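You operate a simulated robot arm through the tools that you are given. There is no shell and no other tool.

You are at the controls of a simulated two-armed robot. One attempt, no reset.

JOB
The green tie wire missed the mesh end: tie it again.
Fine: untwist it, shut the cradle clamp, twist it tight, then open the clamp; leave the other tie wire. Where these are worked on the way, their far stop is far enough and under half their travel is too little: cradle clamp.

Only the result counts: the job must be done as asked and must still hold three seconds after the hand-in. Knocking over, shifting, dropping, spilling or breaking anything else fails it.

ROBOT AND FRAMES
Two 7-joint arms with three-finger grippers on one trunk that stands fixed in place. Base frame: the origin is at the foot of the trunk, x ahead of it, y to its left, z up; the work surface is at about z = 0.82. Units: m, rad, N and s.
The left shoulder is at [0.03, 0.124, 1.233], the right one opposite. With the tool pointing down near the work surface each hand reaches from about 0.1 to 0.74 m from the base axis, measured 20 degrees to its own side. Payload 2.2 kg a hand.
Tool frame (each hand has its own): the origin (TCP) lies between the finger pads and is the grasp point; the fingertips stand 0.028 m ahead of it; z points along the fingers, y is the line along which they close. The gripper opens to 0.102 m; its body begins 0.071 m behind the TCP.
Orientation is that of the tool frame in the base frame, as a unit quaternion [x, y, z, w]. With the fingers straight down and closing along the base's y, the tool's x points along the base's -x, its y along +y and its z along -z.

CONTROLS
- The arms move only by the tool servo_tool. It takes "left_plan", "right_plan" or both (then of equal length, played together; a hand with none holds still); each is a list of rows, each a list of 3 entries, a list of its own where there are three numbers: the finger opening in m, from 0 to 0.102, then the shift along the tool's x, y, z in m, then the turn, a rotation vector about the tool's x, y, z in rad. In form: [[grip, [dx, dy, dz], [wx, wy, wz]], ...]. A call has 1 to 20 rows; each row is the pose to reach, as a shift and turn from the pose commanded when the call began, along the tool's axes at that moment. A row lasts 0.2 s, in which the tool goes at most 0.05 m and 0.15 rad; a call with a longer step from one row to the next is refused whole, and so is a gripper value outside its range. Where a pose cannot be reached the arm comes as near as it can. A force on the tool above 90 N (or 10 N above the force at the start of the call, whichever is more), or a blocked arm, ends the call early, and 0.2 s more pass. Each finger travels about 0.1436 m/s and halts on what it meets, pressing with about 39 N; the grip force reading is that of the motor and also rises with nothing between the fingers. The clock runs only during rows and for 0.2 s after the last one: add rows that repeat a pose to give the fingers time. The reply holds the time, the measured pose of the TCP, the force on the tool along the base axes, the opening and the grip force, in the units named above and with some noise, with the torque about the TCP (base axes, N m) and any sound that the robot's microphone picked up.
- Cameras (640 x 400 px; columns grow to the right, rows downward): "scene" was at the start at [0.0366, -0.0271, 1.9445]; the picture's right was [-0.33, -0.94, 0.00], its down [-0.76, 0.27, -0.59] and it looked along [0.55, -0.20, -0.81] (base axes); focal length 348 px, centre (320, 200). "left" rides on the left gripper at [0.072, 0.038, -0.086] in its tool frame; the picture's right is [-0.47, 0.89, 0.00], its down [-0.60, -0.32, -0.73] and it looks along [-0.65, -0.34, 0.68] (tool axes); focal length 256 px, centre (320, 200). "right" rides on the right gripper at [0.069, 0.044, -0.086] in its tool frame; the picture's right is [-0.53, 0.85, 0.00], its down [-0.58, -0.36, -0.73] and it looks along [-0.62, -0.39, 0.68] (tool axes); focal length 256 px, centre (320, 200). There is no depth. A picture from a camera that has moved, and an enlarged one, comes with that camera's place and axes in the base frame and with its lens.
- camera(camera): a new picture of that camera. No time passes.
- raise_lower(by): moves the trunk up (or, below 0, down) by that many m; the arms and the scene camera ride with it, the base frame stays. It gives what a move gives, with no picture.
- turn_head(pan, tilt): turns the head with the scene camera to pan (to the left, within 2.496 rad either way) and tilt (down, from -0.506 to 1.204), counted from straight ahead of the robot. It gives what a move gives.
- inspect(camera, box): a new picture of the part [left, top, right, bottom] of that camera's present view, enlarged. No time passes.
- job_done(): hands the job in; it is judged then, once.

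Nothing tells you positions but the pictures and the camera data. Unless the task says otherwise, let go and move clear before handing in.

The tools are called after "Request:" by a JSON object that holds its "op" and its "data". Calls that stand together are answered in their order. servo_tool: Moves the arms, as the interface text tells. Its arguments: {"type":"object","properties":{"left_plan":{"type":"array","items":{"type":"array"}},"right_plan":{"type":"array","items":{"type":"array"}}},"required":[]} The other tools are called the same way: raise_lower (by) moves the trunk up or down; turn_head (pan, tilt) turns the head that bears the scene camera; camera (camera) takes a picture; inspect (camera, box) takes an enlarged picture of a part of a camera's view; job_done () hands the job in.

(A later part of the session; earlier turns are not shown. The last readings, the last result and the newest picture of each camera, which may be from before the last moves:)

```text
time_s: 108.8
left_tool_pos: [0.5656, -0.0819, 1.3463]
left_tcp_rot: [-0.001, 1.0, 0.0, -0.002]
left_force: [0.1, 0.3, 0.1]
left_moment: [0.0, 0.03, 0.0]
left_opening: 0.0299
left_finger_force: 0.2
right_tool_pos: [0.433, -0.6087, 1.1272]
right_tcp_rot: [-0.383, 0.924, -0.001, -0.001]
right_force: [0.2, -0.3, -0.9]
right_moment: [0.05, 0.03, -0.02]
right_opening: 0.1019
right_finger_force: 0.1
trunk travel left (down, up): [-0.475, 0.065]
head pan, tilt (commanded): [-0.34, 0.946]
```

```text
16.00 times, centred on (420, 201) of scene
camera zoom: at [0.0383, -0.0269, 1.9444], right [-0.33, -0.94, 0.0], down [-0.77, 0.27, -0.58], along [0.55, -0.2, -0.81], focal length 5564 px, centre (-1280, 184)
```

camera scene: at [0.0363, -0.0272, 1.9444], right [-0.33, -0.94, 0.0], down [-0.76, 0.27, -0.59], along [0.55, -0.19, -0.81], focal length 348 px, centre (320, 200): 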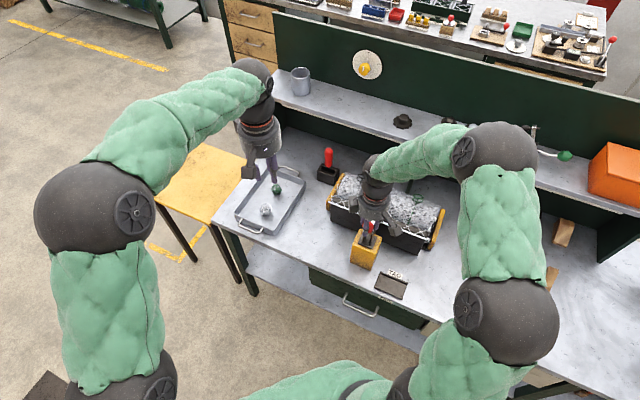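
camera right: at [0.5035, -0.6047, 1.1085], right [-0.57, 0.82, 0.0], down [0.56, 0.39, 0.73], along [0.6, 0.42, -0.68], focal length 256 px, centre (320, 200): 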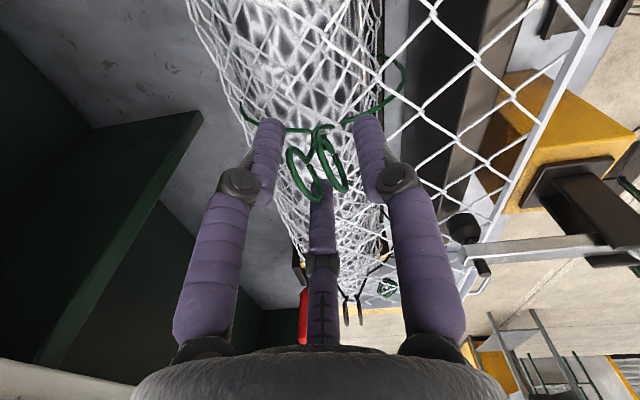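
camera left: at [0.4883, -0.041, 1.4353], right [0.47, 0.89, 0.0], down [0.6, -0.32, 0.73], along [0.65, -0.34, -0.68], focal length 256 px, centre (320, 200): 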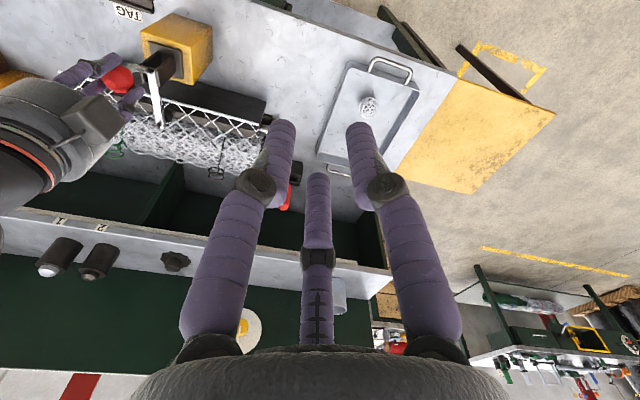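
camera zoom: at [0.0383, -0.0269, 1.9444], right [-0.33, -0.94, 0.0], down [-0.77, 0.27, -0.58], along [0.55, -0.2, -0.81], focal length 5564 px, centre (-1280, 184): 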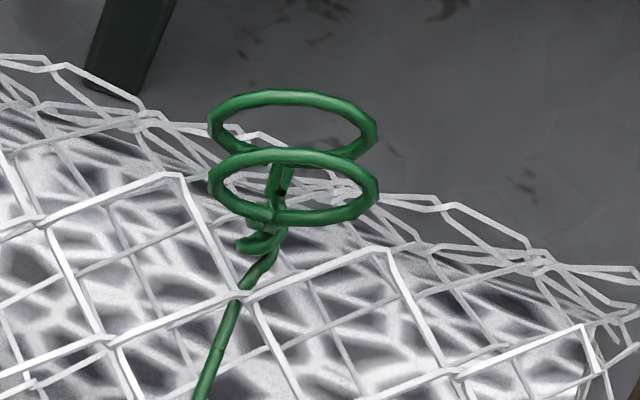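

The twist pitch has clearly lengthened after the last counter-clockwise turn, which suggests counter-clockwise is actually the loosening direction for this wire. I'll regrasp and turn a bit further that way to confirm from the picture.

Request:
{"op": "servo_tool", "data": {"right_plan": [[0.09, [-0.0112, -0.0051, 0], [0, 0, 0.14]], [0.08, [-0.0223, -0.0102, 0], [0, 0, 0.28]], [0.07, [-0.0335, -0.0154, 0], [0, 0, 0.42]], [0.06, [-0.0446, -0.0205, 0], [0, 0, 0.56]], [0.06, [-0.0558, -0.0256, 0], [0, 0, 0.7]], [0.06, [-0.0669, -0.0307, 0], [0, 0, 0.84]], [0.06, [-0.0781, -0.0358, 0], [0, 0, 0.98]], [0.06, [-0.0892, -0.0409, 0], [0, 0, 1.12]], [0.06, [-0.1004, -0.0461, 0], [0, 0, 1.26]], [0.06, [-0.1115, -0.0512, 0], [0, 0, 1.4]], [0.06, [-0.1227, -0.0563, 0], [0, 0, 1.54]], [0.06, [-0.1338, -0.0614, 0], [0, 0, 1.68]], [0.06, [-0.1338, -0.0614, 0.02], [0, 0, 1.798]], [0.06, [-0.1338, -0.0614, 0.042], [0, 0, 1.798]], [0.06, [-0.1338, -0.0614, 0.042], [0, 0, 1.798]]]}}

Request:
{"op": "inspect", "data": {"camera": "right", "box": [270, 40, 380, 130]}}

Request:
{"op": "inspect", "data": {"camera": "left", "box": [205, 155, 235, 185]}}

```text
time_s: 112.0
left_tool_pos: [0.5643, -0.0817, 1.3488]
left_tcp_rot: [0.0, 1.0, 0.0, 0.0]
left_force: [-0.2, -0.3, 1.4]
left_moment: [0.0, -0.03, 0.03]
left_opening: 0.03
left_finger_force: 0.0
right_tool_pos: [0.5699, -0.556, 1.0864]
right_tcp_rot: [0.485, 0.875, 0.0, 0.0]
right_force: [-0.3, -1.1, 0.3]
right_moment: [0.02, -0.05, 0.03]
right_opening: 0.0601
right_finger_force: 0.1
trunk travel left (down, up): [-0.475, 0.065]
head pan, tilt (commanded): [-0.34, 0.946]
```

```text
4.44 times, centred on (325, 85) of right
camera zoom: at [0.5696, -0.4755, 1.1724], right [1.0, -0.01, 0.0], down [0.0, -0.68, 0.73], along [0.0, -0.73, -0.68], focal length 1138 px, centre (298, 711)
```

zoom: 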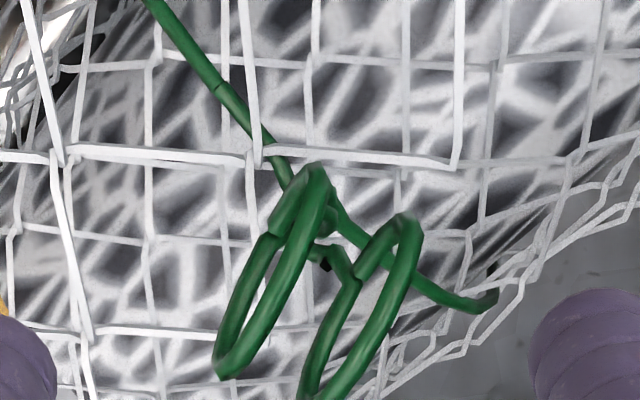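

```text
13.33 times, centred on (220, 170) of left
camera zoom: at [0.4906, -0.0436, 1.4346], right [0.47, 0.89, 0.0], down [0.6, -0.32, 0.73], along [0.65, -0.34, -0.68], focal length 3413 px, centre (1653, 600)
```

zoom: 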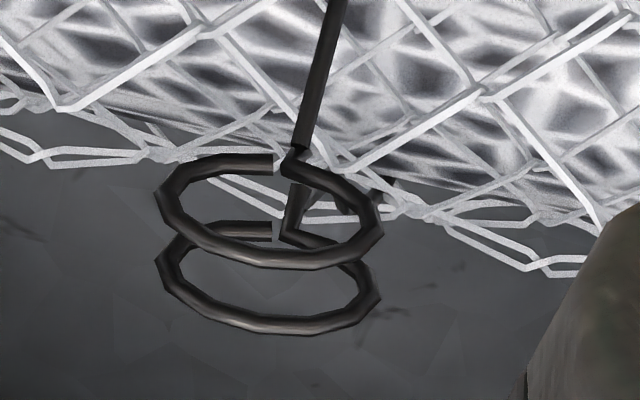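

Aligned. Descending, gripping and turning counter-clockwise by about 1 rad, then checking the twist.

Request:
{"op": "servo_tool", "data": {"right_plan": [[0.06, [0, 0, 0.02], [0, 0, 0]], [0.06, [0, 0, 0.04], [0, 0, 0]], [0.06, [0, 0, 0.06], [0, 0, 0]], [0.06, [0, 0, 0.064], [0, 0, 0]], [0.06, [0, 0, 0.064], [0, 0, 0]], [0.045, [0, 0, 0.064], [0, 0, 0]], [0.03, [0, 0, 0.064], [0, 0, 0]], [0.015, [0, 0, 0.064], [0, 0, 0]], [0.015, [0, 0, 0.064], [0, 0, 0]], [0.015, [0, 0, 0.064], [0, 0, 0]]]}}

Request:
{"op": "servo_tool", "data": {"right_plan": [[0.015, [0, 0, 0], [0, 0, -0.13]], [0.015, [0, 0, 0], [0, 0, -0.26]], [0.015, [0, 0, 0], [0, 0, -0.39]], [0.015, [0, 0, 0], [0, 0, -0.52]], [0.015, [0, 0, 0], [0, 0, -0.65]], [0.015, [0, 0, 0], [0, 0, -0.78]], [0.015, [0, 0, 0], [0, 0, -0.91]], [0.015, [0, 0, 0], [0, 0, -1.04]]]}}

Request:
{"op": "inspect", "data": {"camera": "left", "box": [104, 135, 130, 154]}}

Request:
{"op": "inspect", "data": {"camera": "right", "box": [290, 105, 350, 150]}}

Request:
{"op": "inspect", "data": {"camera": "scene", "box": [408, 192, 426, 210]}}

```text
time_s: 114.2
left_tool_pos: [0.5648, -0.0814, 1.3487]
left_tcp_rot: [0.0, 1.0, 0.0, 0.0]
left_force: [0.3, 0.1, -0.2]
left_moment: [0.0, -0.01, -0.01]
left_opening: 0.03
left_finger_force: 0.0
right_tool_pos: [0.5699, -0.5565, 1.0222]
right_tcp_rot: [0.485, 0.874, -0.001, 0.001]
right_force: [3.3, 1.5, -0.2]
right_moment: [-0.03, -0.46, 0.03]
right_opening: 0.0401
right_finger_force: 45.0
trunk travel left (down, up): [-0.475, 0.065]
head pan, tilt (commanded): [-0.34, 0.946]
```

```text
time_s: 116.0
left_tool_pos: [0.5656, -0.0826, 1.3485]
left_tcp_rot: [0.0, 1.0, -0.001, 0.0]
left_force: [-0.2, -0.2, 0.3]
left_moment: [0.02, -0.03, 0.0]
left_opening: 0.0298
left_finger_force: 0.1
right_tool_pos: [0.5684, -0.5583, 1.0211]
right_tcp_rot: [-0.016, 1.0, -0.001, 0.002]
right_force: [7.1, -6.5, 1.7]
right_moment: [0.12, -0.71, -0.01]
right_opening: 0.04
right_finger_force: 44.6
trunk travel left (down, up): [-0.475, 0.065]
head pan, tilt (commanded): [-0.34, 0.946]
```

```text
16.00 times, centred on (117, 144) of left
camera zoom: at [0.4915, -0.0447, 1.4342], right [0.47, 0.89, 0.0], down [0.6, -0.32, 0.73], along [0.65, -0.34, -0.68], focal length 4096 px, centre (3568, 1088)
```

zoom: 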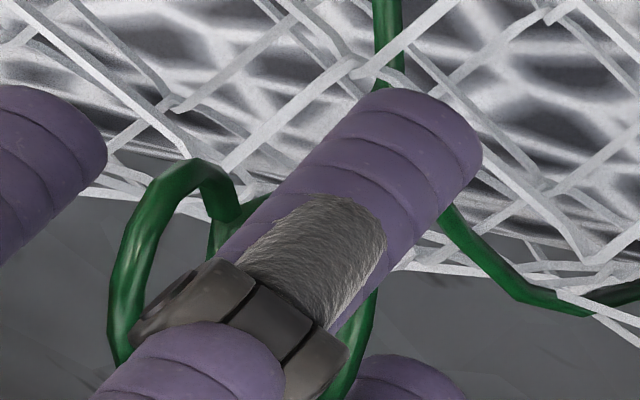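

```text
8.89 times, centred on (320, 128) of right
camera zoom: at [0.4995, -0.5172, 1.1078], right [0.51, 0.86, 0.0], down [0.59, -0.35, 0.73], along [0.63, -0.37, -0.68], focal length 2276 px, centre (320, 844)
```

zoom: 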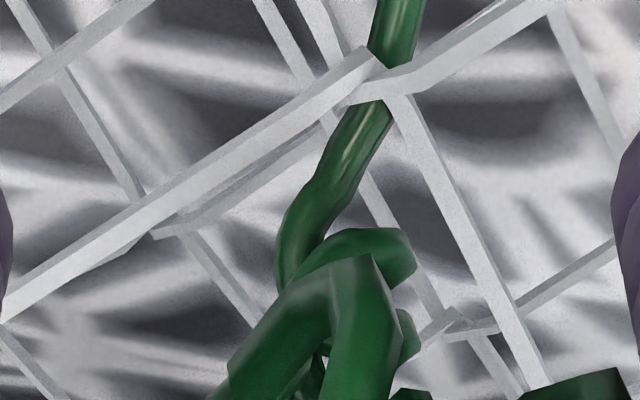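

```text
16.00 times, centred on (417, 201) of scene
camera zoom: at [0.0376, -0.0282, 1.9444], right [-0.33, -0.94, 0.0], down [-0.76, 0.27, -0.58], along [0.55, -0.19, -0.81], focal length 5564 px, centre (-1232, 184)
```

zoom: 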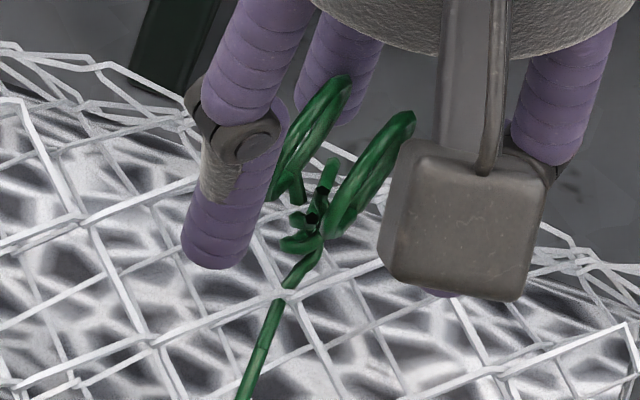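

Still turning freely. I'll continue counter-clockwise and look again from an unobstructed angle.

Request:
{"op": "servo_tool", "data": {"right_plan": [[0.015, [0, 0, 0], [0, 0, -0.13]], [0.015, [0, 0, 0], [0, 0, -0.26]], [0.015, [0, 0, 0], [0, 0, -0.39]], [0.015, [0, 0, 0], [0, 0, -0.52]], [0.015, [0, 0, 0], [0, 0, -0.65]], [0.015, [0, 0, 0], [0, 0, -0.78]], [0.015, [0, 0, 0], [0, 0, -0.91]], [0.015, [0, 0, 0], [0, 0, -1.04]]]}}

Request:
{"op": "inspect", "data": {"camera": "left", "box": [104, 135, 130, 154]}}

Request:
{"op": "inspect", "data": {"camera": "right", "box": [290, 105, 350, 150]}}

Request:
{"op": "camera", "data": {"camera": "right"}}

```text
time_s: 117.8
left_tool_pos: [0.5662, -0.0831, 1.3473]
left_tcp_rot: [0.0, 1.0, 0.0, -0.001]
left_force: [-0.7, -0.6, 0.1]
left_moment: [0.0, -0.01, 0.01]
left_opening: 0.0301
left_finger_force: 0.0
right_tool_pos: [0.5711, -0.5598, 1.0213]
right_tcp_rot: [-0.509, 0.86, -0.002, 0.0]
right_force: [19.3, -13.4, 4.5]
right_moment: [0.76, -0.37, -0.02]
right_opening: 0.0402
right_finger_force: 44.9
trunk travel left (down, up): [-0.475, 0.065]
head pan, tilt (commanded): [-0.34, 0.946]
```

```text
16.00 times, centred on (117, 144) of left
camera zoom: at [0.493, -0.0454, 1.4336], right [0.47, 0.89, 0.0], down [0.61, -0.32, 0.73], along [0.65, -0.34, -0.68], focal length 4096 px, centre (3568, 1088)
```

zoom: 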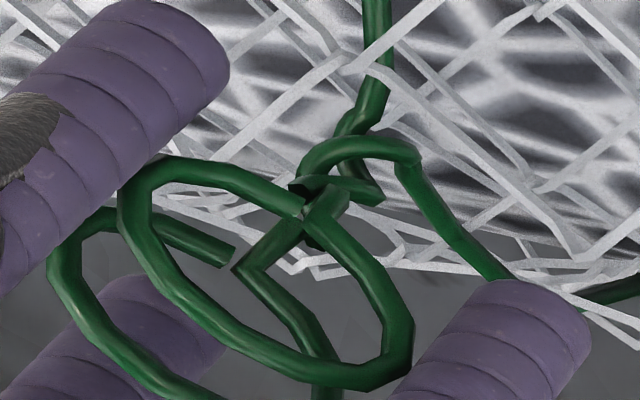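

```text
8.89 times, centred on (320, 128) of right
camera zoom: at [0.4999, -0.5992, 1.108], right [-0.49, 0.87, 0.0], down [0.59, 0.33, 0.73], along [0.64, 0.35, -0.68], focal length 2276 px, centre (320, 844)
```

zoom: 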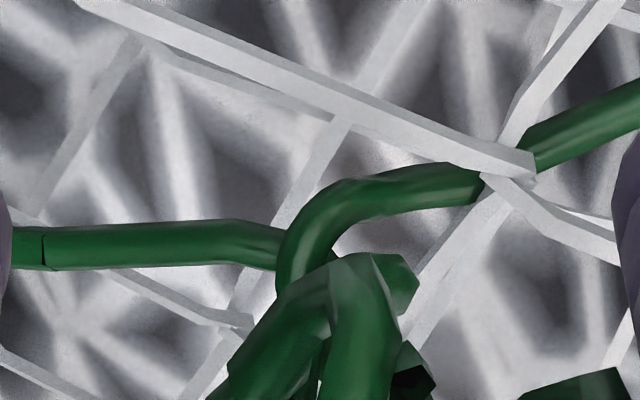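

```text
taken
camera right: at [0.4999, -0.5992, 1.108], right [-0.49, 0.87, 0.0], down [0.59, 0.33, 0.73], along [0.64, 0.35, -0.68], focal length 256 px, centre (320, 200)
```

right: 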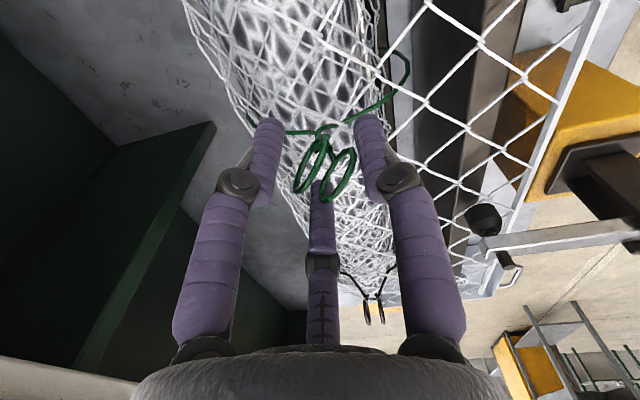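

The twist clearly stays in the loosened look on the counter-clockwise side, while it stayed tight all through the clockwise turning. I'll continue counter-clockwise to find the real untwist stop.

Request:
{"op": "servo_tool", "data": {"right_plan": [[0.015, [0, 0, 0], [0, 0, -0.12]], [0.015, [0, 0, 0], [0, 0, -0.24]], [0.015, [0, 0, 0], [0, 0, -0.36]], [0.015, [0, 0, 0], [0, 0, -0.48]], [0.015, [0, 0, 0], [0, 0, -0.6]], [0.015, [0, 0, 0], [0, 0, -0.72]], [0.015, [0, 0, 0], [0, 0, -0.84]], [0.015, [0, 0, 0], [0, 0, -0.96]], [0.015, [0, 0, 0], [0, 0, -1.08]]]}}

Request:
{"op": "camera", "data": {"camera": "right"}}

Request:
{"op": "inspect", "data": {"camera": "left", "box": [104, 135, 130, 154]}}

Request:
{"op": "inspect", "data": {"camera": "right", "box": [290, 105, 350, 150]}}

```text
time_s: 119.8
left_tool_pos: [0.567, -0.0811, 1.348]
left_tcp_rot: [0.0, 1.0, 0.0, -0.001]
left_force: [0.3, -0.1, 0.0]
left_moment: [0.0, 0.0, 0.01]
left_opening: 0.03
left_finger_force: 0.0
right_tool_pos: [0.5723, -0.5582, 1.0211]
right_tcp_rot: [0.88, -0.475, 0.002, 0.001]
right_force: [27.4, -6.2, 10.5]
right_moment: [0.07, -0.73, -0.02]
right_opening: 0.0403
right_finger_force: 45.0
trunk travel left (down, up): [-0.475, 0.065]
head pan, tilt (commanded): [-0.34, 0.946]
```

```text
taken
camera right: at [0.5738, -0.64, 1.1084], right [-1.0, -0.02, 0.0], down [-0.01, 0.69, 0.73], along [-0.01, 0.73, -0.69], focal length 256 px, centre (320, 200)
```

right: 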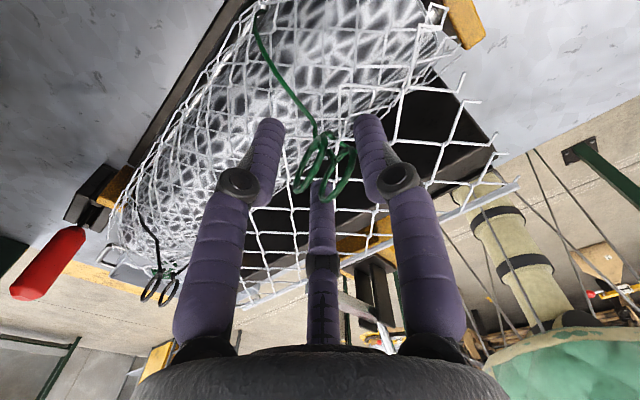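

```text
16.00 times, centred on (117, 144) of left
camera zoom: at [0.4934, -0.0438, 1.4335], right [0.47, 0.89, 0.0], down [0.61, -0.32, 0.73], along [0.65, -0.34, -0.68], focal length 4096 px, centre (3568, 1088)
```

zoom: 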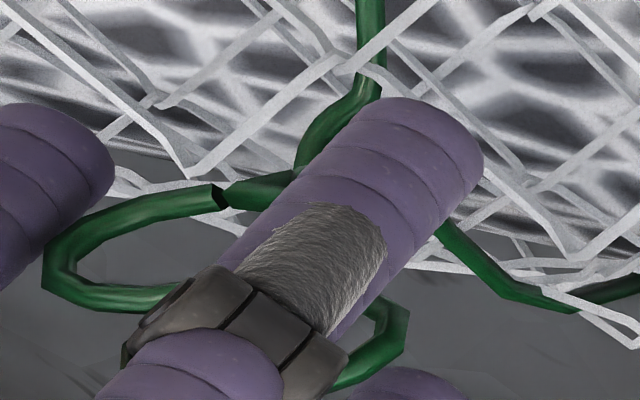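

```text
8.89 times, centred on (320, 128) of right
camera zoom: at [0.5738, -0.64, 1.1084], right [-1.0, -0.02, 0.0], down [-0.01, 0.69, 0.73], along [-0.01, 0.73, -0.69], focal length 2276 px, centre (320, 844)
```

zoom: 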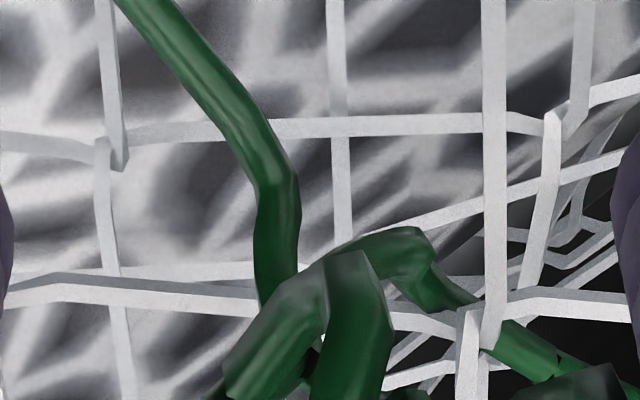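

The crossings are nearly gone now, so counter-clockwise is definitely the loosening direction. I'll regrasp and finish untwisting to its stop.

Request:
{"op": "servo_tool", "data": {"right_plan": [[0.03, [0, 0, 0], [0, 0, 0]], [0.05, [0, 0, 0], [0, 0, 0]], [0.06, [0, 0, 0], [0, 0, 0]], [0.06, [0, 0, -0.03], [0, 0, 0]], [0.06, [0, 0, -0.065], [0, 0, 0]], [0.06, [0, 0, -0.065], [0, 0, 0.145]], [0.06, [0, 0, -0.065], [0, 0, 0.29]], [0.06, [0, 0, -0.065], [0, 0, 0.435]], [0.06, [0, 0, -0.065], [0, 0, 0.58]], [0.06, [0, 0, -0.065], [0, 0, 0.725]], [0.06, [0, 0, -0.065], [0, 0, 0.87]], [0.06, [0, 0, -0.065], [0, 0, 1.015]], [0.06, [0, 0, -0.065], [0, 0, 1.16]], [0.06, [0, 0, -0.065], [0, 0, 1.305]], [0.06, [0, 0, -0.065], [0, 0, 1.45]], [0.06, [0, 0, -0.065], [0, 0, 1.595]], [0.06, [0, 0, -0.065], [0, 0, 1.74]], [0.06, [0, 0, -0.065], [0, 0, 1.885]], [0.06, [0, 0, -0.065], [0, 0, 2.03]], [0.06, [0, 0, -0.065], [0, 0, 2.175]]]}}

Request:
{"op": "servo_tool", "data": {"right_plan": [[0.06, [0, 0, 0], [0, 0, 0.145]], [0.06, [0, 0, 0], [0, 0, 0.29]], [0.06, [0, 0, 0], [0, 0, 0.435]], [0.06, [0, 0, 0], [0, 0, 0.58]], [0.06, [0, 0, 0], [0, 0, 0.725]], [0.06, [0, 0, 0], [0, 0, 0.87]], [0.06, [0, 0, 0], [0, 0, 0.965]], [0.06, [0, 0, 0], [0, 0, 0.965]]]}}

Request:
{"op": "inspect", "data": {"camera": "right", "box": [270, 40, 380, 130]}}

Request:
{"op": "inspect", "data": {"camera": "left", "box": [104, 135, 130, 154]}}

Request:
{"op": "inspect", "data": {"camera": "scene", "box": [408, 192, 426, 210]}}

```text
time_s: 124.0
left_tool_pos: [0.5634, -0.0829, 1.349]
left_tcp_rot: [0.0, 1.0, 0.0, 0.0]
left_force: [0.0, -0.4, -1.2]
left_moment: [0.01, 0.02, -0.01]
left_opening: 0.0301
left_finger_force: 0.1
right_tool_pos: [0.5687, -0.558, 1.0858]
right_tcp_rot: [0.015, 1.0, -0.001, 0.001]
right_force: [-0.5, -0.2, -0.1]
right_moment: [0.01, 0.01, 0.0]
right_opening: 0.0602
right_finger_force: 0.1
trunk travel left (down, up): [-0.475, 0.065]
head pan, tilt (commanded): [-0.34, 0.946]
```

```text
time_s: 125.8
left_tool_pos: [0.5638, -0.0822, 1.3486]
left_tcp_rot: [0.0, 1.0, 0.0, 0.0]
left_force: [0.0, 0.1, -0.5]
left_moment: [-0.02, 0.02, 0.01]
left_opening: 0.03
left_finger_force: 0.1
right_tool_pos: [0.5692, -0.557, 1.0863]
right_tcp_rot: [0.476, 0.879, 0.001, 0.0]
right_force: [0.2, -0.2, -0.2]
right_moment: [0.02, -0.01, -0.01]
right_opening: 0.0603
right_finger_force: 0.2
trunk travel left (down, up): [-0.475, 0.065]
head pan, tilt (commanded): [-0.34, 0.946]
```

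```text
4.44 times, centred on (325, 85) of right
camera zoom: at [0.5681, -0.4762, 1.1728], right [1.0, 0.01, 0.0], down [0.01, -0.68, 0.73], along [0.01, -0.73, -0.68], focal length 1138 px, centre (298, 711)
```

zoom: 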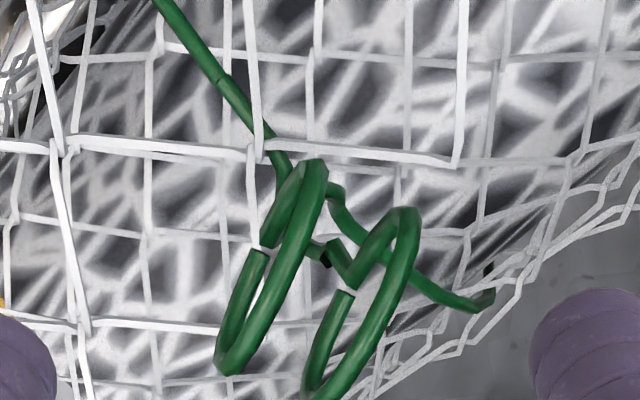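

```text
16.00 times, centred on (117, 144) of left
camera zoom: at [0.4909, -0.044, 1.4344], right [0.47, 0.89, 0.0], down [0.6, -0.32, 0.73], along [0.65, -0.34, -0.68], focal length 4096 px, centre (3568, 1088)
```

zoom: 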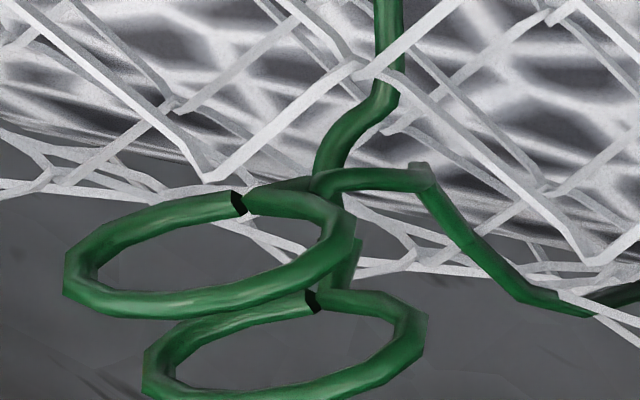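

```text
16.00 times, centred on (417, 201) of scene
camera zoom: at [0.0367, -0.0272, 1.9445], right [-0.33, -0.94, 0.0], down [-0.76, 0.27, -0.59], along [0.55, -0.2, -0.81], focal length 5564 px, centre (-1232, 184)
```

zoom: 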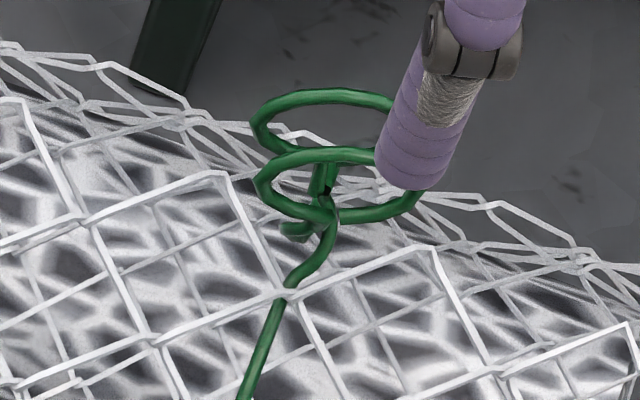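

Only one crossing remains. I'll regrip and turn counter-clockwise to the end of the untwisting.

Request:
{"op": "servo_tool", "data": {"right_plan": [[0.06, [0, 0, 0.02], [0, 0, 0]], [0.06, [0, 0, 0.04], [0, 0, 0]], [0.06, [0, 0, 0.06], [0, 0, 0]], [0.06, [0, 0, 0.064], [0, 0, 0]], [0.06, [0, 0, 0.064], [0, 0, 0]], [0.045, [0, 0, 0.064], [0, 0, 0]], [0.03, [0, 0, 0.064], [0, 0, 0]], [0.015, [0, 0, 0.064], [0, 0, 0]], [0.015, [0, 0, 0.064], [0, 0, 0]], [0.015, [0, 0, 0.064], [0, 0, 0]]]}}

Request:
{"op": "servo_tool", "data": {"right_plan": [[0.015, [0, 0, 0], [0, 0, -0.13]], [0.015, [0, 0, 0], [0, 0, -0.26]], [0.015, [0, 0, 0], [0, 0, -0.39]], [0.015, [0, 0, 0], [0, 0, -0.52]], [0.015, [0, 0, 0], [0, 0, -0.65]], [0.015, [0, 0, 0], [0, 0, -0.78]]]}}

Request:
{"op": "camera", "data": {"camera": "right"}}

Request:
{"op": "inspect", "data": {"camera": "right", "box": [290, 105, 350, 150]}}

```text
time_s: 128.0
left_tool_pos: [0.5652, -0.0821, 1.3478]
left_tcp_rot: [0.0, 1.0, 0.0, -0.001]
left_force: [-0.5, -0.1, 0.1]
left_moment: [0.0, -0.01, 0.06]
left_opening: 0.03
left_finger_force: 0.1
right_tool_pos: [0.5698, -0.5569, 1.0225]
right_tcp_rot: [0.475, 0.88, 0.0, 0.0]
right_force: [7.0, 3.9, 0.7]
right_moment: [0.2, -0.45, 0.0]
right_opening: 0.04
right_finger_force: 44.8
trunk travel left (down, up): [-0.475, 0.065]
head pan, tilt (commanded): [-0.34, 0.946]
```

```text
time_s: 129.4
left_tool_pos: [0.565, -0.0813, 1.348]
left_tcp_rot: [0.0, 1.0, -0.001, 0.001]
left_force: [0.2, 0.5, -0.2]
left_moment: [-0.02, 0.02, -0.02]
left_opening: 0.0299
left_finger_force: 0.0
right_tool_pos: [0.5705, -0.5577, 1.0224]
right_tcp_rot: [0.105, 0.995, -0.001, 0.0]
right_force: [7.4, 0.6, 3.2]
right_moment: [0.28, -0.78, -0.02]
right_opening: 0.04
right_finger_force: 44.4
trunk travel left (down, up): [-0.475, 0.065]
head pan, tilt (commanded): [-0.34, 0.946]
```

```text
taken
camera right: at [0.5115, -0.5011, 1.1093], right [0.7, 0.72, 0.0], down [0.49, -0.47, 0.73], along [0.52, -0.51, -0.68], focal length 256 px, centre (320, 200)
```

right: 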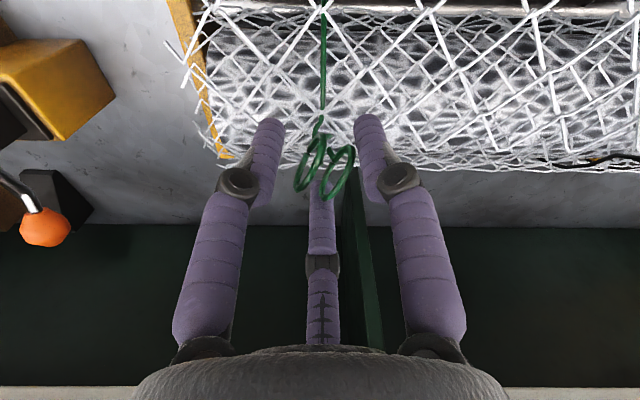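

```text
8.89 times, centred on (320, 128) of right
camera zoom: at [0.5115, -0.5011, 1.1093], right [0.7, 0.72, 0.0], down [0.49, -0.47, 0.73], along [0.52, -0.51, -0.68], focal length 2276 px, centre (320, 844)
```

zoom: 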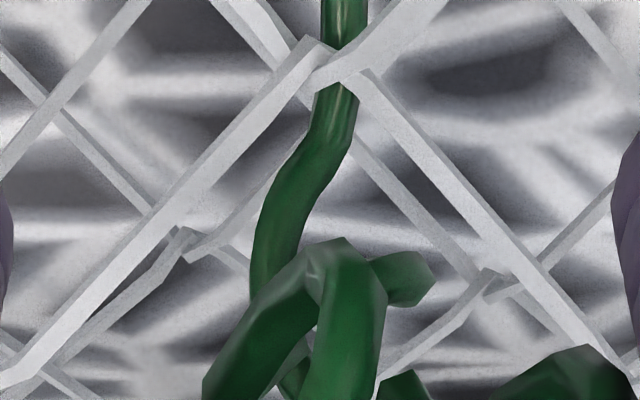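

Still free. Continuing.

Request:
{"op": "servo_tool", "data": {"right_plan": [[0.015, [0, 0, 0], [0, 0, -0.12]], [0.015, [0, 0, 0], [0, 0, -0.24]], [0.015, [0, 0, 0], [0, 0, -0.36]], [0.015, [0, 0, 0], [0, 0, -0.48]], [0.015, [0, 0, 0], [0, 0, -0.6]], [0.015, [0, 0, 0], [0, 0, -0.72]], [0.015, [0, 0, 0], [0, 0, -0.84]], [0.015, [0, 0, 0], [0, 0, -0.96]], [0.015, [0, 0, 0], [0, 0, -1.08]]]}}

Request:
{"op": "camera", "data": {"camera": "right"}}

Request:
{"op": "inspect", "data": {"camera": "left", "box": [104, 135, 130, 154]}}

Request:
{"op": "inspect", "data": {"camera": "right", "box": [290, 105, 350, 150]}}

```text
time_s: 131.4
left_tool_pos: [0.5648, -0.0837, 1.3478]
left_tcp_rot: [0.0, 1.0, -0.001, -0.001]
left_force: [-0.1, -0.2, 0.3]
left_moment: [0.03, -0.04, 0.0]
left_opening: 0.0299
left_finger_force: 0.0
right_tool_pos: [0.5714, -0.5595, 1.0229]
right_tcp_rot: [-0.421, 0.907, -0.002, 0.001]
right_force: [15.4, -9.6, 9.1]
right_moment: [0.86, -0.5, -0.02]
right_opening: 0.0403
right_finger_force: 45.7
trunk travel left (down, up): [-0.475, 0.065]
head pan, tilt (commanded): [-0.34, 0.946]
```

```text
taken
camera right: at [0.493, -0.5838, 1.1094], right [-0.3, 0.95, 0.0], down [0.65, 0.21, 0.73], along [0.7, 0.22, -0.68], focal length 256 px, centre (320, 200)
```

right: 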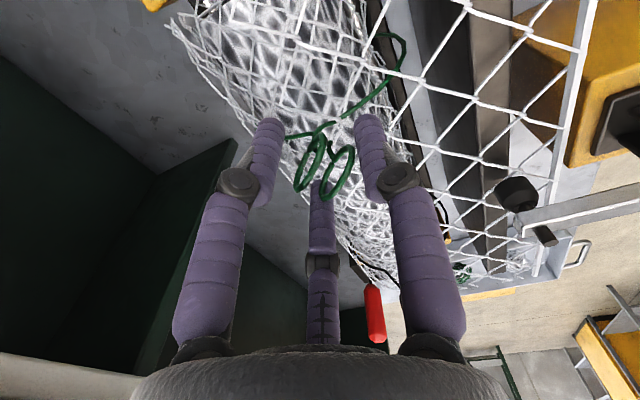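

```text
16.00 times, centred on (117, 144) of left
camera zoom: at [0.492, -0.0445, 1.434], right [0.47, 0.89, 0.0], down [0.6, -0.32, 0.73], along [0.65, -0.34, -0.68], focal length 4096 px, centre (3568, 1088)
```

zoom: 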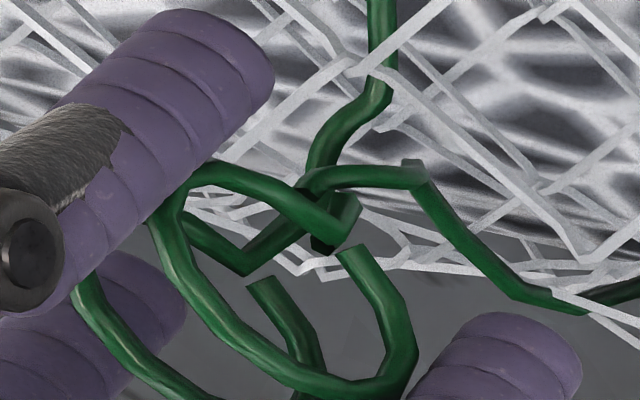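

```text
8.89 times, centred on (320, 128) of right
camera zoom: at [0.493, -0.5838, 1.1094], right [-0.3, 0.95, 0.0], down [0.65, 0.21, 0.73], along [0.7, 0.22, -0.68], focal length 2276 px, centre (320, 844)
```

zoom: 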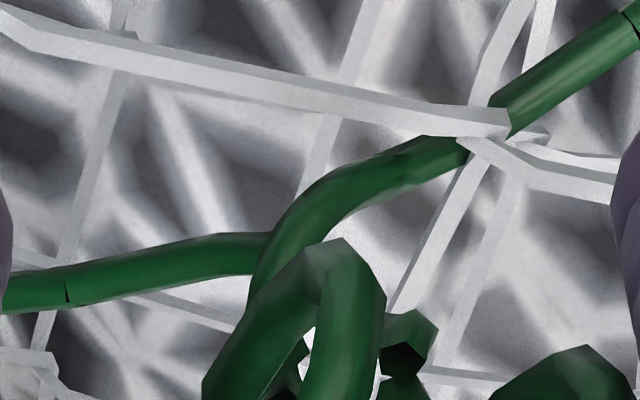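

Continuing to the stop.

Request:
{"op": "servo_tool", "data": {"right_plan": [[0.015, [0, 0, 0], [0, 0, -0.12]], [0.015, [0, 0, 0], [0, 0, -0.24]], [0.015, [0, 0, 0], [0, 0, -0.36]], [0.015, [0, 0, 0], [0, 0, -0.48]], [0.015, [0, 0, 0], [0, 0, -0.6]], [0.015, [0, 0, 0], [0, 0, -0.72]]]}}

Request:
{"op": "servo_tool", "data": {"right_plan": [[0.015, [0, 0, 0], [0, 0, -0.12]], [0.015, [0, 0, 0], [0, 0, -0.24]], [0.015, [0, 0, 0], [0, 0, -0.36]], [0.015, [0, 0, 0], [0, 0, -0.48]], [0.015, [0, 0, 0], [0, 0, -0.57]]]}}

Request:
{"op": "camera", "data": {"camera": "right"}}

Request:
{"op": "inspect", "data": {"camera": "right", "box": [290, 105, 350, 150]}}

```text
time_s: 132.8
left_tool_pos: [0.566, -0.0837, 1.349]
left_tcp_rot: [0.0, 1.0, 0.0, -0.001]
left_force: [-0.7, 0.1, 0.1]
left_moment: [0.01, 0.0, -0.02]
left_opening: 0.03
left_finger_force: 0.0
right_tool_pos: [0.5712, -0.5582, 1.0227]
right_tcp_rot: [0.714, -0.7, 0.002, 0.0]
right_force: [21.8, -13.2, 14.7]
right_moment: [0.82, -0.03, -0.02]
right_opening: 0.04
right_finger_force: 44.8
trunk travel left (down, up): [-0.475, 0.065]
head pan, tilt (commanded): [-0.34, 0.946]
```

```text
time_s: 134.0
left_tool_pos: [0.5657, -0.0825, 1.3464]
left_tcp_rot: [0.0, 1.0, 0.0, -0.001]
left_force: [0.2, -1.0, -0.1]
left_moment: [-0.03, -0.01, -0.02]
left_opening: 0.03
left_finger_force: 0.0
right_tool_pos: [0.5721, -0.5565, 1.0224]
right_tcp_rot: [0.882, -0.471, 0.003, 0.001]
right_force: [23.9, -9.2, 11.6]
right_moment: [0.03, -0.42, -0.03]
right_opening: 0.0397
right_finger_force: 45.0
trunk travel left (down, up): [-0.475, 0.065]
head pan, tilt (commanded): [-0.34, 0.946]
```

```text
taken
camera right: at [0.5742, -0.6399, 1.1099], right [-1.0, -0.03, 0.0], down [-0.02, 0.69, 0.73], along [-0.02, 0.73, -0.69], focal length 256 px, centre (320, 200)
```

right: 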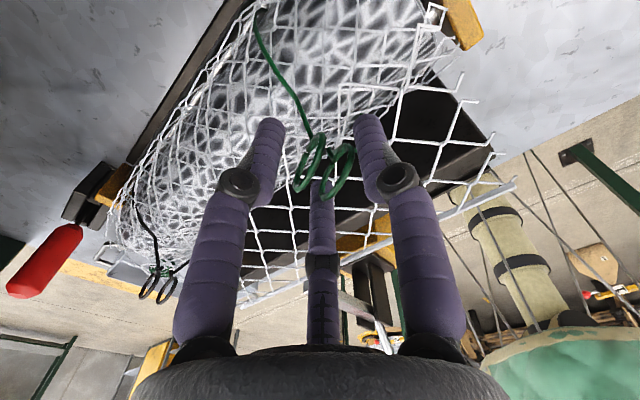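

```text
8.89 times, centred on (320, 128) of right
camera zoom: at [0.5742, -0.6399, 1.1099], right [-1.0, -0.03, 0.0], down [-0.02, 0.69, 0.73], along [-0.02, 0.73, -0.69], focal length 2276 px, centre (320, 844)
```

zoom: 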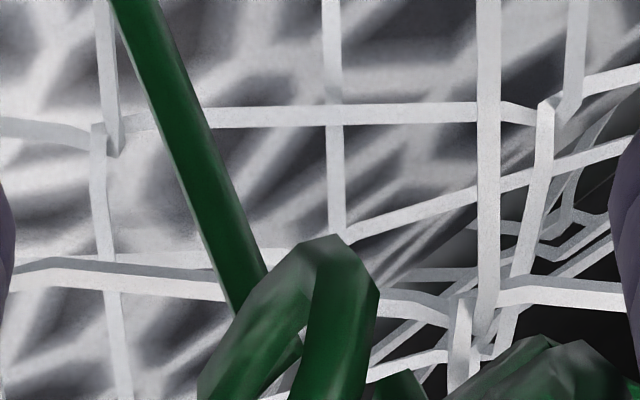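

The crossings are gone and each wire now runs straight to its own ring: the tie is untwisted. I'll release and look from the reference viewpoint.

Request:
{"op": "servo_tool", "data": {"right_plan": [[0.03, [0, 0, 0], [0, 0, 0]], [0.05, [0, 0, 0], [0, 0, 0]], [0.06, [0, 0, 0], [0, 0, 0]], [0.06, [0, 0, -0.03], [0, 0, 0]], [0.06, [0, 0, -0.065], [0, 0, 0]], [0.07, [0, 0, -0.105], [0, 0, 0]], [0.07, [0, 0, -0.105], [0, 0, 0]]]}}

Request:
{"op": "inspect", "data": {"camera": "left", "box": [98, 130, 136, 160]}}

Request:
{"op": "inspect", "data": {"camera": "scene", "box": [405, 186, 435, 216]}}

Request:
{"op": "inspect", "data": {"camera": "right", "box": [270, 40, 380, 130]}}

```text
time_s: 135.6
left_tool_pos: [0.5646, -0.0824, 1.3473]
left_tcp_rot: [0.0, 1.0, 0.001, 0.0]
left_force: [0.6, -0.1, -0.7]
left_moment: [0.02, 0.02, -0.01]
left_opening: 0.0298
left_finger_force: 0.2
right_tool_pos: [0.5674, -0.5566, 1.1267]
right_tcp_rot: [0.881, -0.472, 0.0, 0.001]
right_force: [-0.3, 0.1, -0.4]
right_moment: [0.03, 0.03, 0.0]
right_opening: 0.0699
right_finger_force: 0.1
trunk travel left (down, up): [-0.475, 0.065]
head pan, tilt (commanded): [-0.34, 0.946]
```

```text
13.33 times, centred on (117, 145) of left
camera zoom: at [0.4912, -0.0443, 1.4342], right [0.47, 0.89, 0.0], down [0.6, -0.32, 0.73], along [0.65, -0.34, -0.68], focal length 3413 px, centre (3027, 933)
```

zoom: 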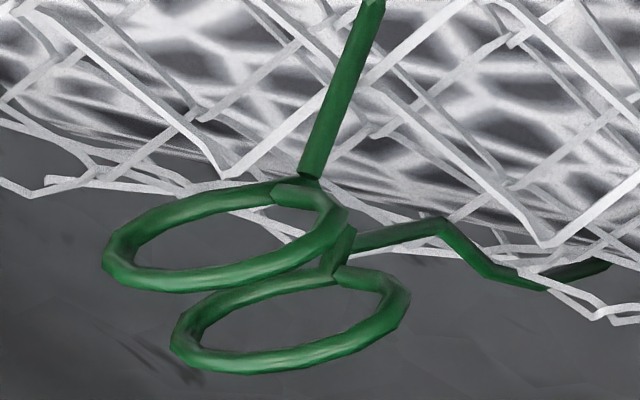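

```text
13.33 times, centred on (420, 201) of scene
camera zoom: at [0.0372, -0.0277, 1.9444], right [-0.33, -0.94, 0.0], down [-0.76, 0.27, -0.58], along [0.55, -0.19, -0.81], focal length 4637 px, centre (-1013, 187)
```

zoom: 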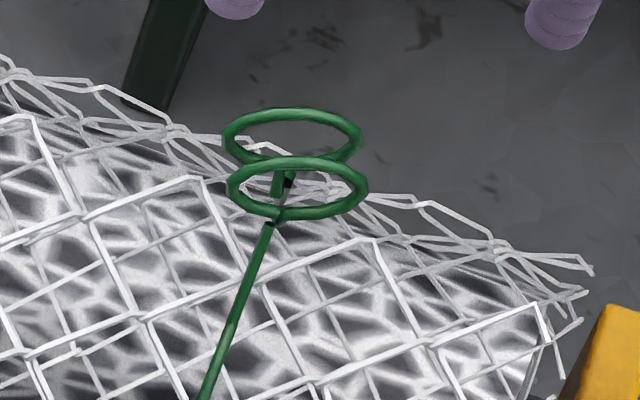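

```text
4.44 times, centred on (325, 85) of right
camera zoom: at [0.5701, -0.6382, 1.2132], right [-1.0, -0.02, 0.0], down [-0.02, 0.68, 0.73], along [-0.02, 0.73, -0.68], focal length 1138 px, centre (298, 711)
```

zoom: 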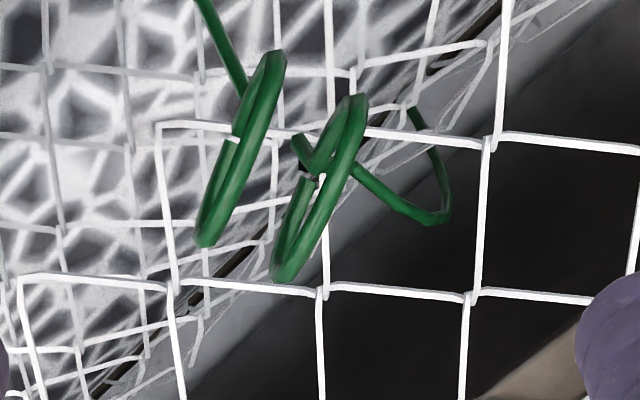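

The tie is now truly open: no crossings and both legs are straight. Since the clamp was shut before this, I'll open it and shut it again so the order is right. Moving the right hand above the knob.

Request:
{"op": "servo_tool", "data": {"right_plan": [[0.075, [0, 0, -0.04], [0, 0, 0]], [0.075, [0, 0, -0.08], [0, 0, 0.1]], [0.075, [-0.02, -0.005, -0.1], [0, 0, 0.24]], [0.075, [-0.05, -0.0126, -0.1], [0, 0, 0.38]], [0.075, [-0.08, -0.0202, -0.1], [0, 0, 0.52]], [0.075, [-0.11, -0.0278, -0.1], [0, 0, 0.66]], [0.075, [-0.14, -0.0354, -0.1], [0, 0, 0.8]], [0.075, [-0.17, -0.043, -0.1], [0, 0, 0.94]], [0.075, [-0.2, -0.0506, -0.1], [0, 0, 1.08]], [0.075, [-0.229, -0.0579, -0.1], [0, 0, 1.22]], [0.075, [-0.229, -0.0579, -0.1], [0, 0, 1.36]], [0.075, [-0.229, -0.0579, -0.1], [0, 0, 1.374]], [0.075, [-0.229, -0.0579, -0.1], [0, 0, 1.374]]]}}

Request:
{"op": "camera", "data": {"camera": "right"}}

Request:
{"op": "inspect", "data": {"camera": "scene", "box": [330, 180, 450, 280]}}

Request:
{"op": "inspect", "data": {"camera": "left", "box": [60, 0, 220, 140]}}

```text
time_s: 138.4
left_tool_pos: [0.5633, -0.0817, 1.3485]
left_tcp_rot: [0.0, 1.0, 0.0, 0.0]
left_force: [-0.5, -0.3, 0.3]
left_moment: [-0.06, -0.03, -0.02]
left_opening: 0.03
left_finger_force: 0.1
right_tool_pos: [0.4907, -0.3348, 1.2269]
right_tcp_rot: [-0.381, 0.924, -0.001, 0.001]
right_force: [0.6, -0.1, 0.6]
right_moment: [-0.02, 0.0, 0.04]
right_opening: 0.0751
right_finger_force: 0.1
trunk travel left (down, up): [-0.475, 0.065]
head pan, tilt (commanded): [-0.34, 0.946]
```

```text
taken
camera right: at [0.4108, -0.3533, 1.3143], right [-0.22, 0.98, 0.0], down [0.67, 0.15, 0.73], along [0.71, 0.16, -0.68], focal length 256 px, centre (320, 200)
```

right: 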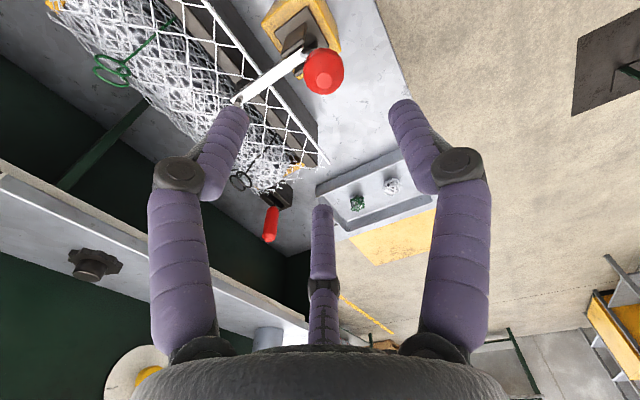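

```text
4.00 times, centred on (390, 230) of scene
camera zoom: at [0.0367, -0.027, 1.9445], right [-0.33, -0.94, 0.0], down [-0.76, 0.27, -0.59], along [0.55, -0.2, -0.81], focal length 1391 px, centre (40, 80)
```

zoom: 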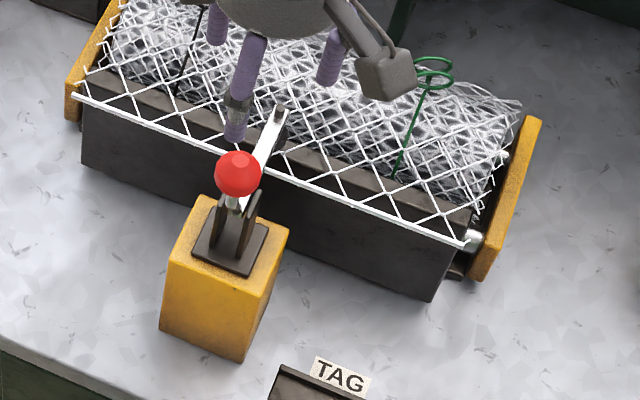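

```text
2.86 times, centred on (140, 70) of left
camera zoom: at [0.4909, -0.0438, 1.4344], right [0.47, 0.89, 0.0], down [0.6, -0.32, 0.73], along [0.65, -0.34, -0.68], focal length 731 px, centre (834, 571)
```

zoom: 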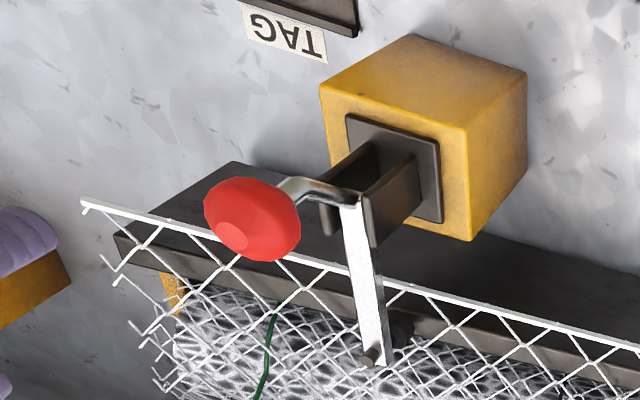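

The knob in its shut position is near (0.484,-0.334,1.105). I'll descend, grip it, and start the opening arc.

Request:
{"op": "servo_tool", "data": {"right_plan": [[0.075, [0.001, 0.001, 0.03], [0, 0, 0]], [0.075, [0.0025, 0.003, 0.06], [0, 0, 0]], [0.075, [0.0038, 0.0049, 0.09], [0, 0, 0]], [0.075, [0.0038, 0.0049, 0.12], [0, 0, 0]], [0.075, [0.0038, 0.0049, 0.12], [0, 0, 0]], [0.055, [0.0038, 0.0049, 0.12], [0, 0, 0]], [0.035, [0.0038, 0.0049, 0.12], [0, 0, 0]], [0.02, [0.0038, 0.0049, 0.12], [0, 0, 0]], [0.02, [0.0038, 0.0049, 0.12], [0, 0, 0]]]}}

Request:
{"op": "camera", "data": {"camera": "right"}}

```text
time_s: 140.4
left_tool_pos: [0.5657, -0.0811, 1.3471]
left_tcp_rot: [0.0, 1.0, 0.0, -0.001]
left_force: [-0.3, 0.1, 0.0]
left_moment: [0.0, -0.01, 0.04]
left_opening: 0.0301
left_finger_force: 0.0
right_tool_pos: [0.4871, -0.3325, 1.1071]
right_tcp_rot: [-0.383, 0.924, -0.001, 0.001]
right_force: [14.0, 6.1, -1.6]
right_moment: [0.2, -0.39, 0.05]
right_opening: 0.0316
right_finger_force: 45.2
trunk travel left (down, up): [-0.475, 0.065]
head pan, tilt (commanded): [-0.34, 0.946]
```

```text
taken
camera right: at [0.4081, -0.3509, 1.1928], right [-0.22, 0.98, 0.0], down [0.66, 0.15, 0.73], along [0.72, 0.16, -0.68], focal length 256 px, centre (320, 200)
```

right: 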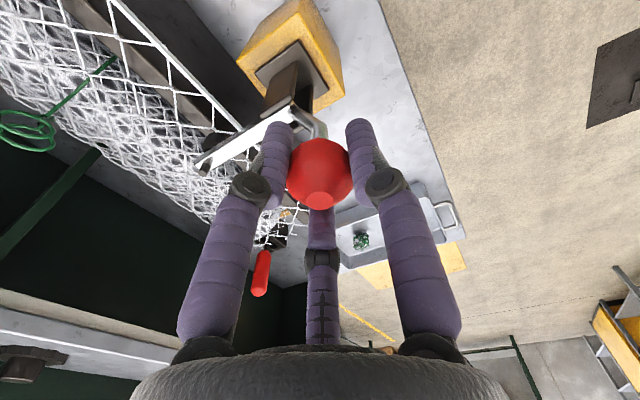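

Gripped. Moving the handle back along the opening arc.

Request:
{"op": "servo_tool", "data": {"right_plan": [[0.02, [-0.002, 0.008, 0.0032], [0, 0, 0]], [0.02, [-0.002, 0.0163, 0.0075], [0, 0, 0]], [0.02, [-0.002, 0.0235, 0.012], [0, 0, 0]], [0.02, [-0.002, 0.03, 0.0171], [0, 0, 0]]]}}

Request:
{"op": "inspect", "data": {"camera": "left", "box": [60, 0, 220, 140]}}

```text
time_s: 141.4
left_tool_pos: [0.5659, -0.0827, 1.3476]
left_tcp_rot: [0.0, 1.0, 0.0, 0.0]
left_force: [0.1, -0.5, 0.3]
left_moment: [0.02, -0.02, 0.01]
left_opening: 0.0299
left_finger_force: 0.1
right_tool_pos: [0.4679, -0.3129, 1.0891]
right_tcp_rot: [-0.382, 0.924, -0.001, 0.0]
right_force: [19.3, -5.0, 3.6]
right_moment: [-0.93, -0.8, -0.03]
right_opening: 0.0322
right_finger_force: 44.8
trunk travel left (down, up): [-0.475, 0.065]
head pan, tilt (commanded): [-0.34, 0.946]
```

```text
2.86 times, centred on (140, 70) of left
camera zoom: at [0.4934, -0.0444, 1.4334], right [0.47, 0.89, 0.0], down [0.61, -0.32, 0.73], along [0.65, -0.34, -0.68], focal length 731 px, centre (834, 571)
```

zoom: 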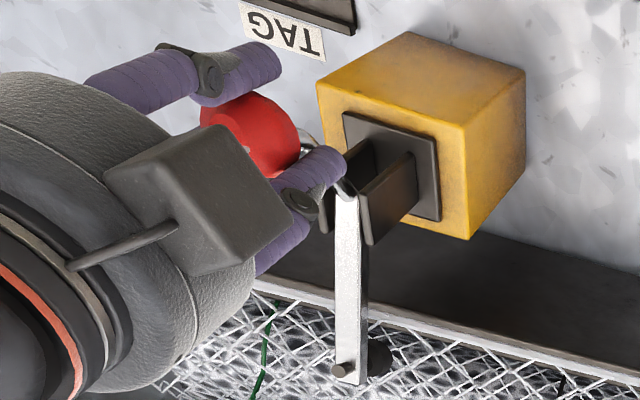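

Opening smoothly. Continuing down the arc.

Request:
{"op": "servo_tool", "data": {"right_plan": [[0.02, [0, 0.006, 0.0058], [0, 0, 0]], [0.02, [0, 0.0118, 0.0118], [0, 0, 0]], [0.02, [0, 0.017, 0.0185], [0, 0, 0]], [0.02, [0, 0.0214, 0.0255], [0, 0, 0]]]}}

Request:
{"op": "inspect", "data": {"camera": "left", "box": [60, 0, 220, 140]}}

```text
time_s: 142.4
left_tool_pos: [0.5669, -0.0815, 1.3463]
left_tcp_rot: [0.0, 1.0, 0.0, -0.001]
left_force: [0.1, -0.5, 0.4]
left_moment: [0.01, 0.0, 0.0]
left_opening: 0.0298
left_finger_force: 0.1
right_tool_pos: [0.4507, -0.2979, 1.0635]
right_tcp_rot: [-0.383, 0.924, 0.0, 0.0]
right_force: [21.8, -2.6, -3.0]
right_moment: [-0.48, -0.52, -0.01]
right_opening: 0.0315
right_finger_force: 44.6
trunk travel left (down, up): [-0.475, 0.065]
head pan, tilt (commanded): [-0.34, 0.946]
```

```text
2.86 times, centred on (140, 70) of left
camera zoom: at [0.4939, -0.0441, 1.4332], right [0.47, 0.89, 0.0], down [0.61, -0.32, 0.73], along [0.65, -0.34, -0.68], focal length 731 px, centre (834, 571)
```

zoom: 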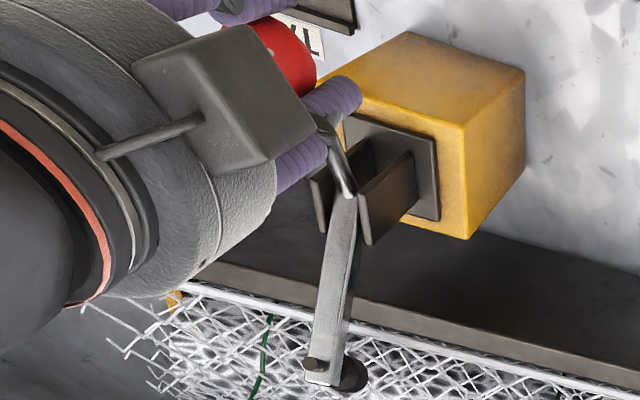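

Request:
{"op": "servo_tool", "data": {"right_plan": [[0.02, [0, 0.004, 0.0075], [0, 0, 0]], [0.02, [0, 0.0071, 0.0152], [0, 0, 0]], [0.02, [0, 0.0095, 0.023], [0, 0, 0]], [0.02, [0, 0.011, 0.0314], [0, 0, 0]], [0.02, [0, 0.0115, 0.04], [0, 0, 0]], [0.02, [0, 0.0115, 0.045], [0, 0, 0]]]}}

Request:
{"op": "inspect", "data": {"camera": "left", "box": [60, 0, 220, 140]}}

```text
time_s: 143.8
left_tool_pos: [0.5653, -0.0808, 1.3482]
left_tcp_rot: [0.001, 1.0, 0.0, -0.001]
left_force: [0.1, 0.2, 0.0]
left_moment: [-0.01, 0.0, 0.03]
left_opening: 0.03
left_finger_force: 0.1
right_tool_pos: [0.4415, -0.2864, 1.0182]
right_tcp_rot: [-0.381, 0.925, 0.0, -0.002]
right_force: [16.2, 9.8, -4.1]
right_moment: [0.07, -0.13, 0.08]
right_opening: 0.0328
right_finger_force: 45.1
trunk travel left (down, up): [-0.475, 0.065]
head pan, tilt (commanded): [-0.34, 0.946]
```

```text
2.86 times, centred on (140, 70) of left
camera zoom: at [0.4929, -0.0425, 1.4336], right [0.47, 0.89, 0.0], down [0.61, -0.32, 0.73], along [0.65, -0.34, -0.68], focal length 731 px, centre (834, 571)
```

zoom: 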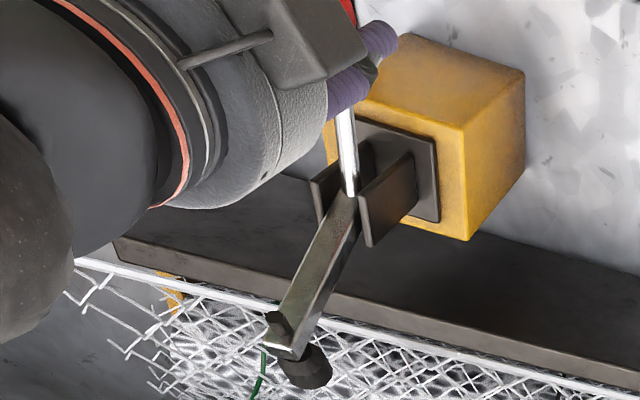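

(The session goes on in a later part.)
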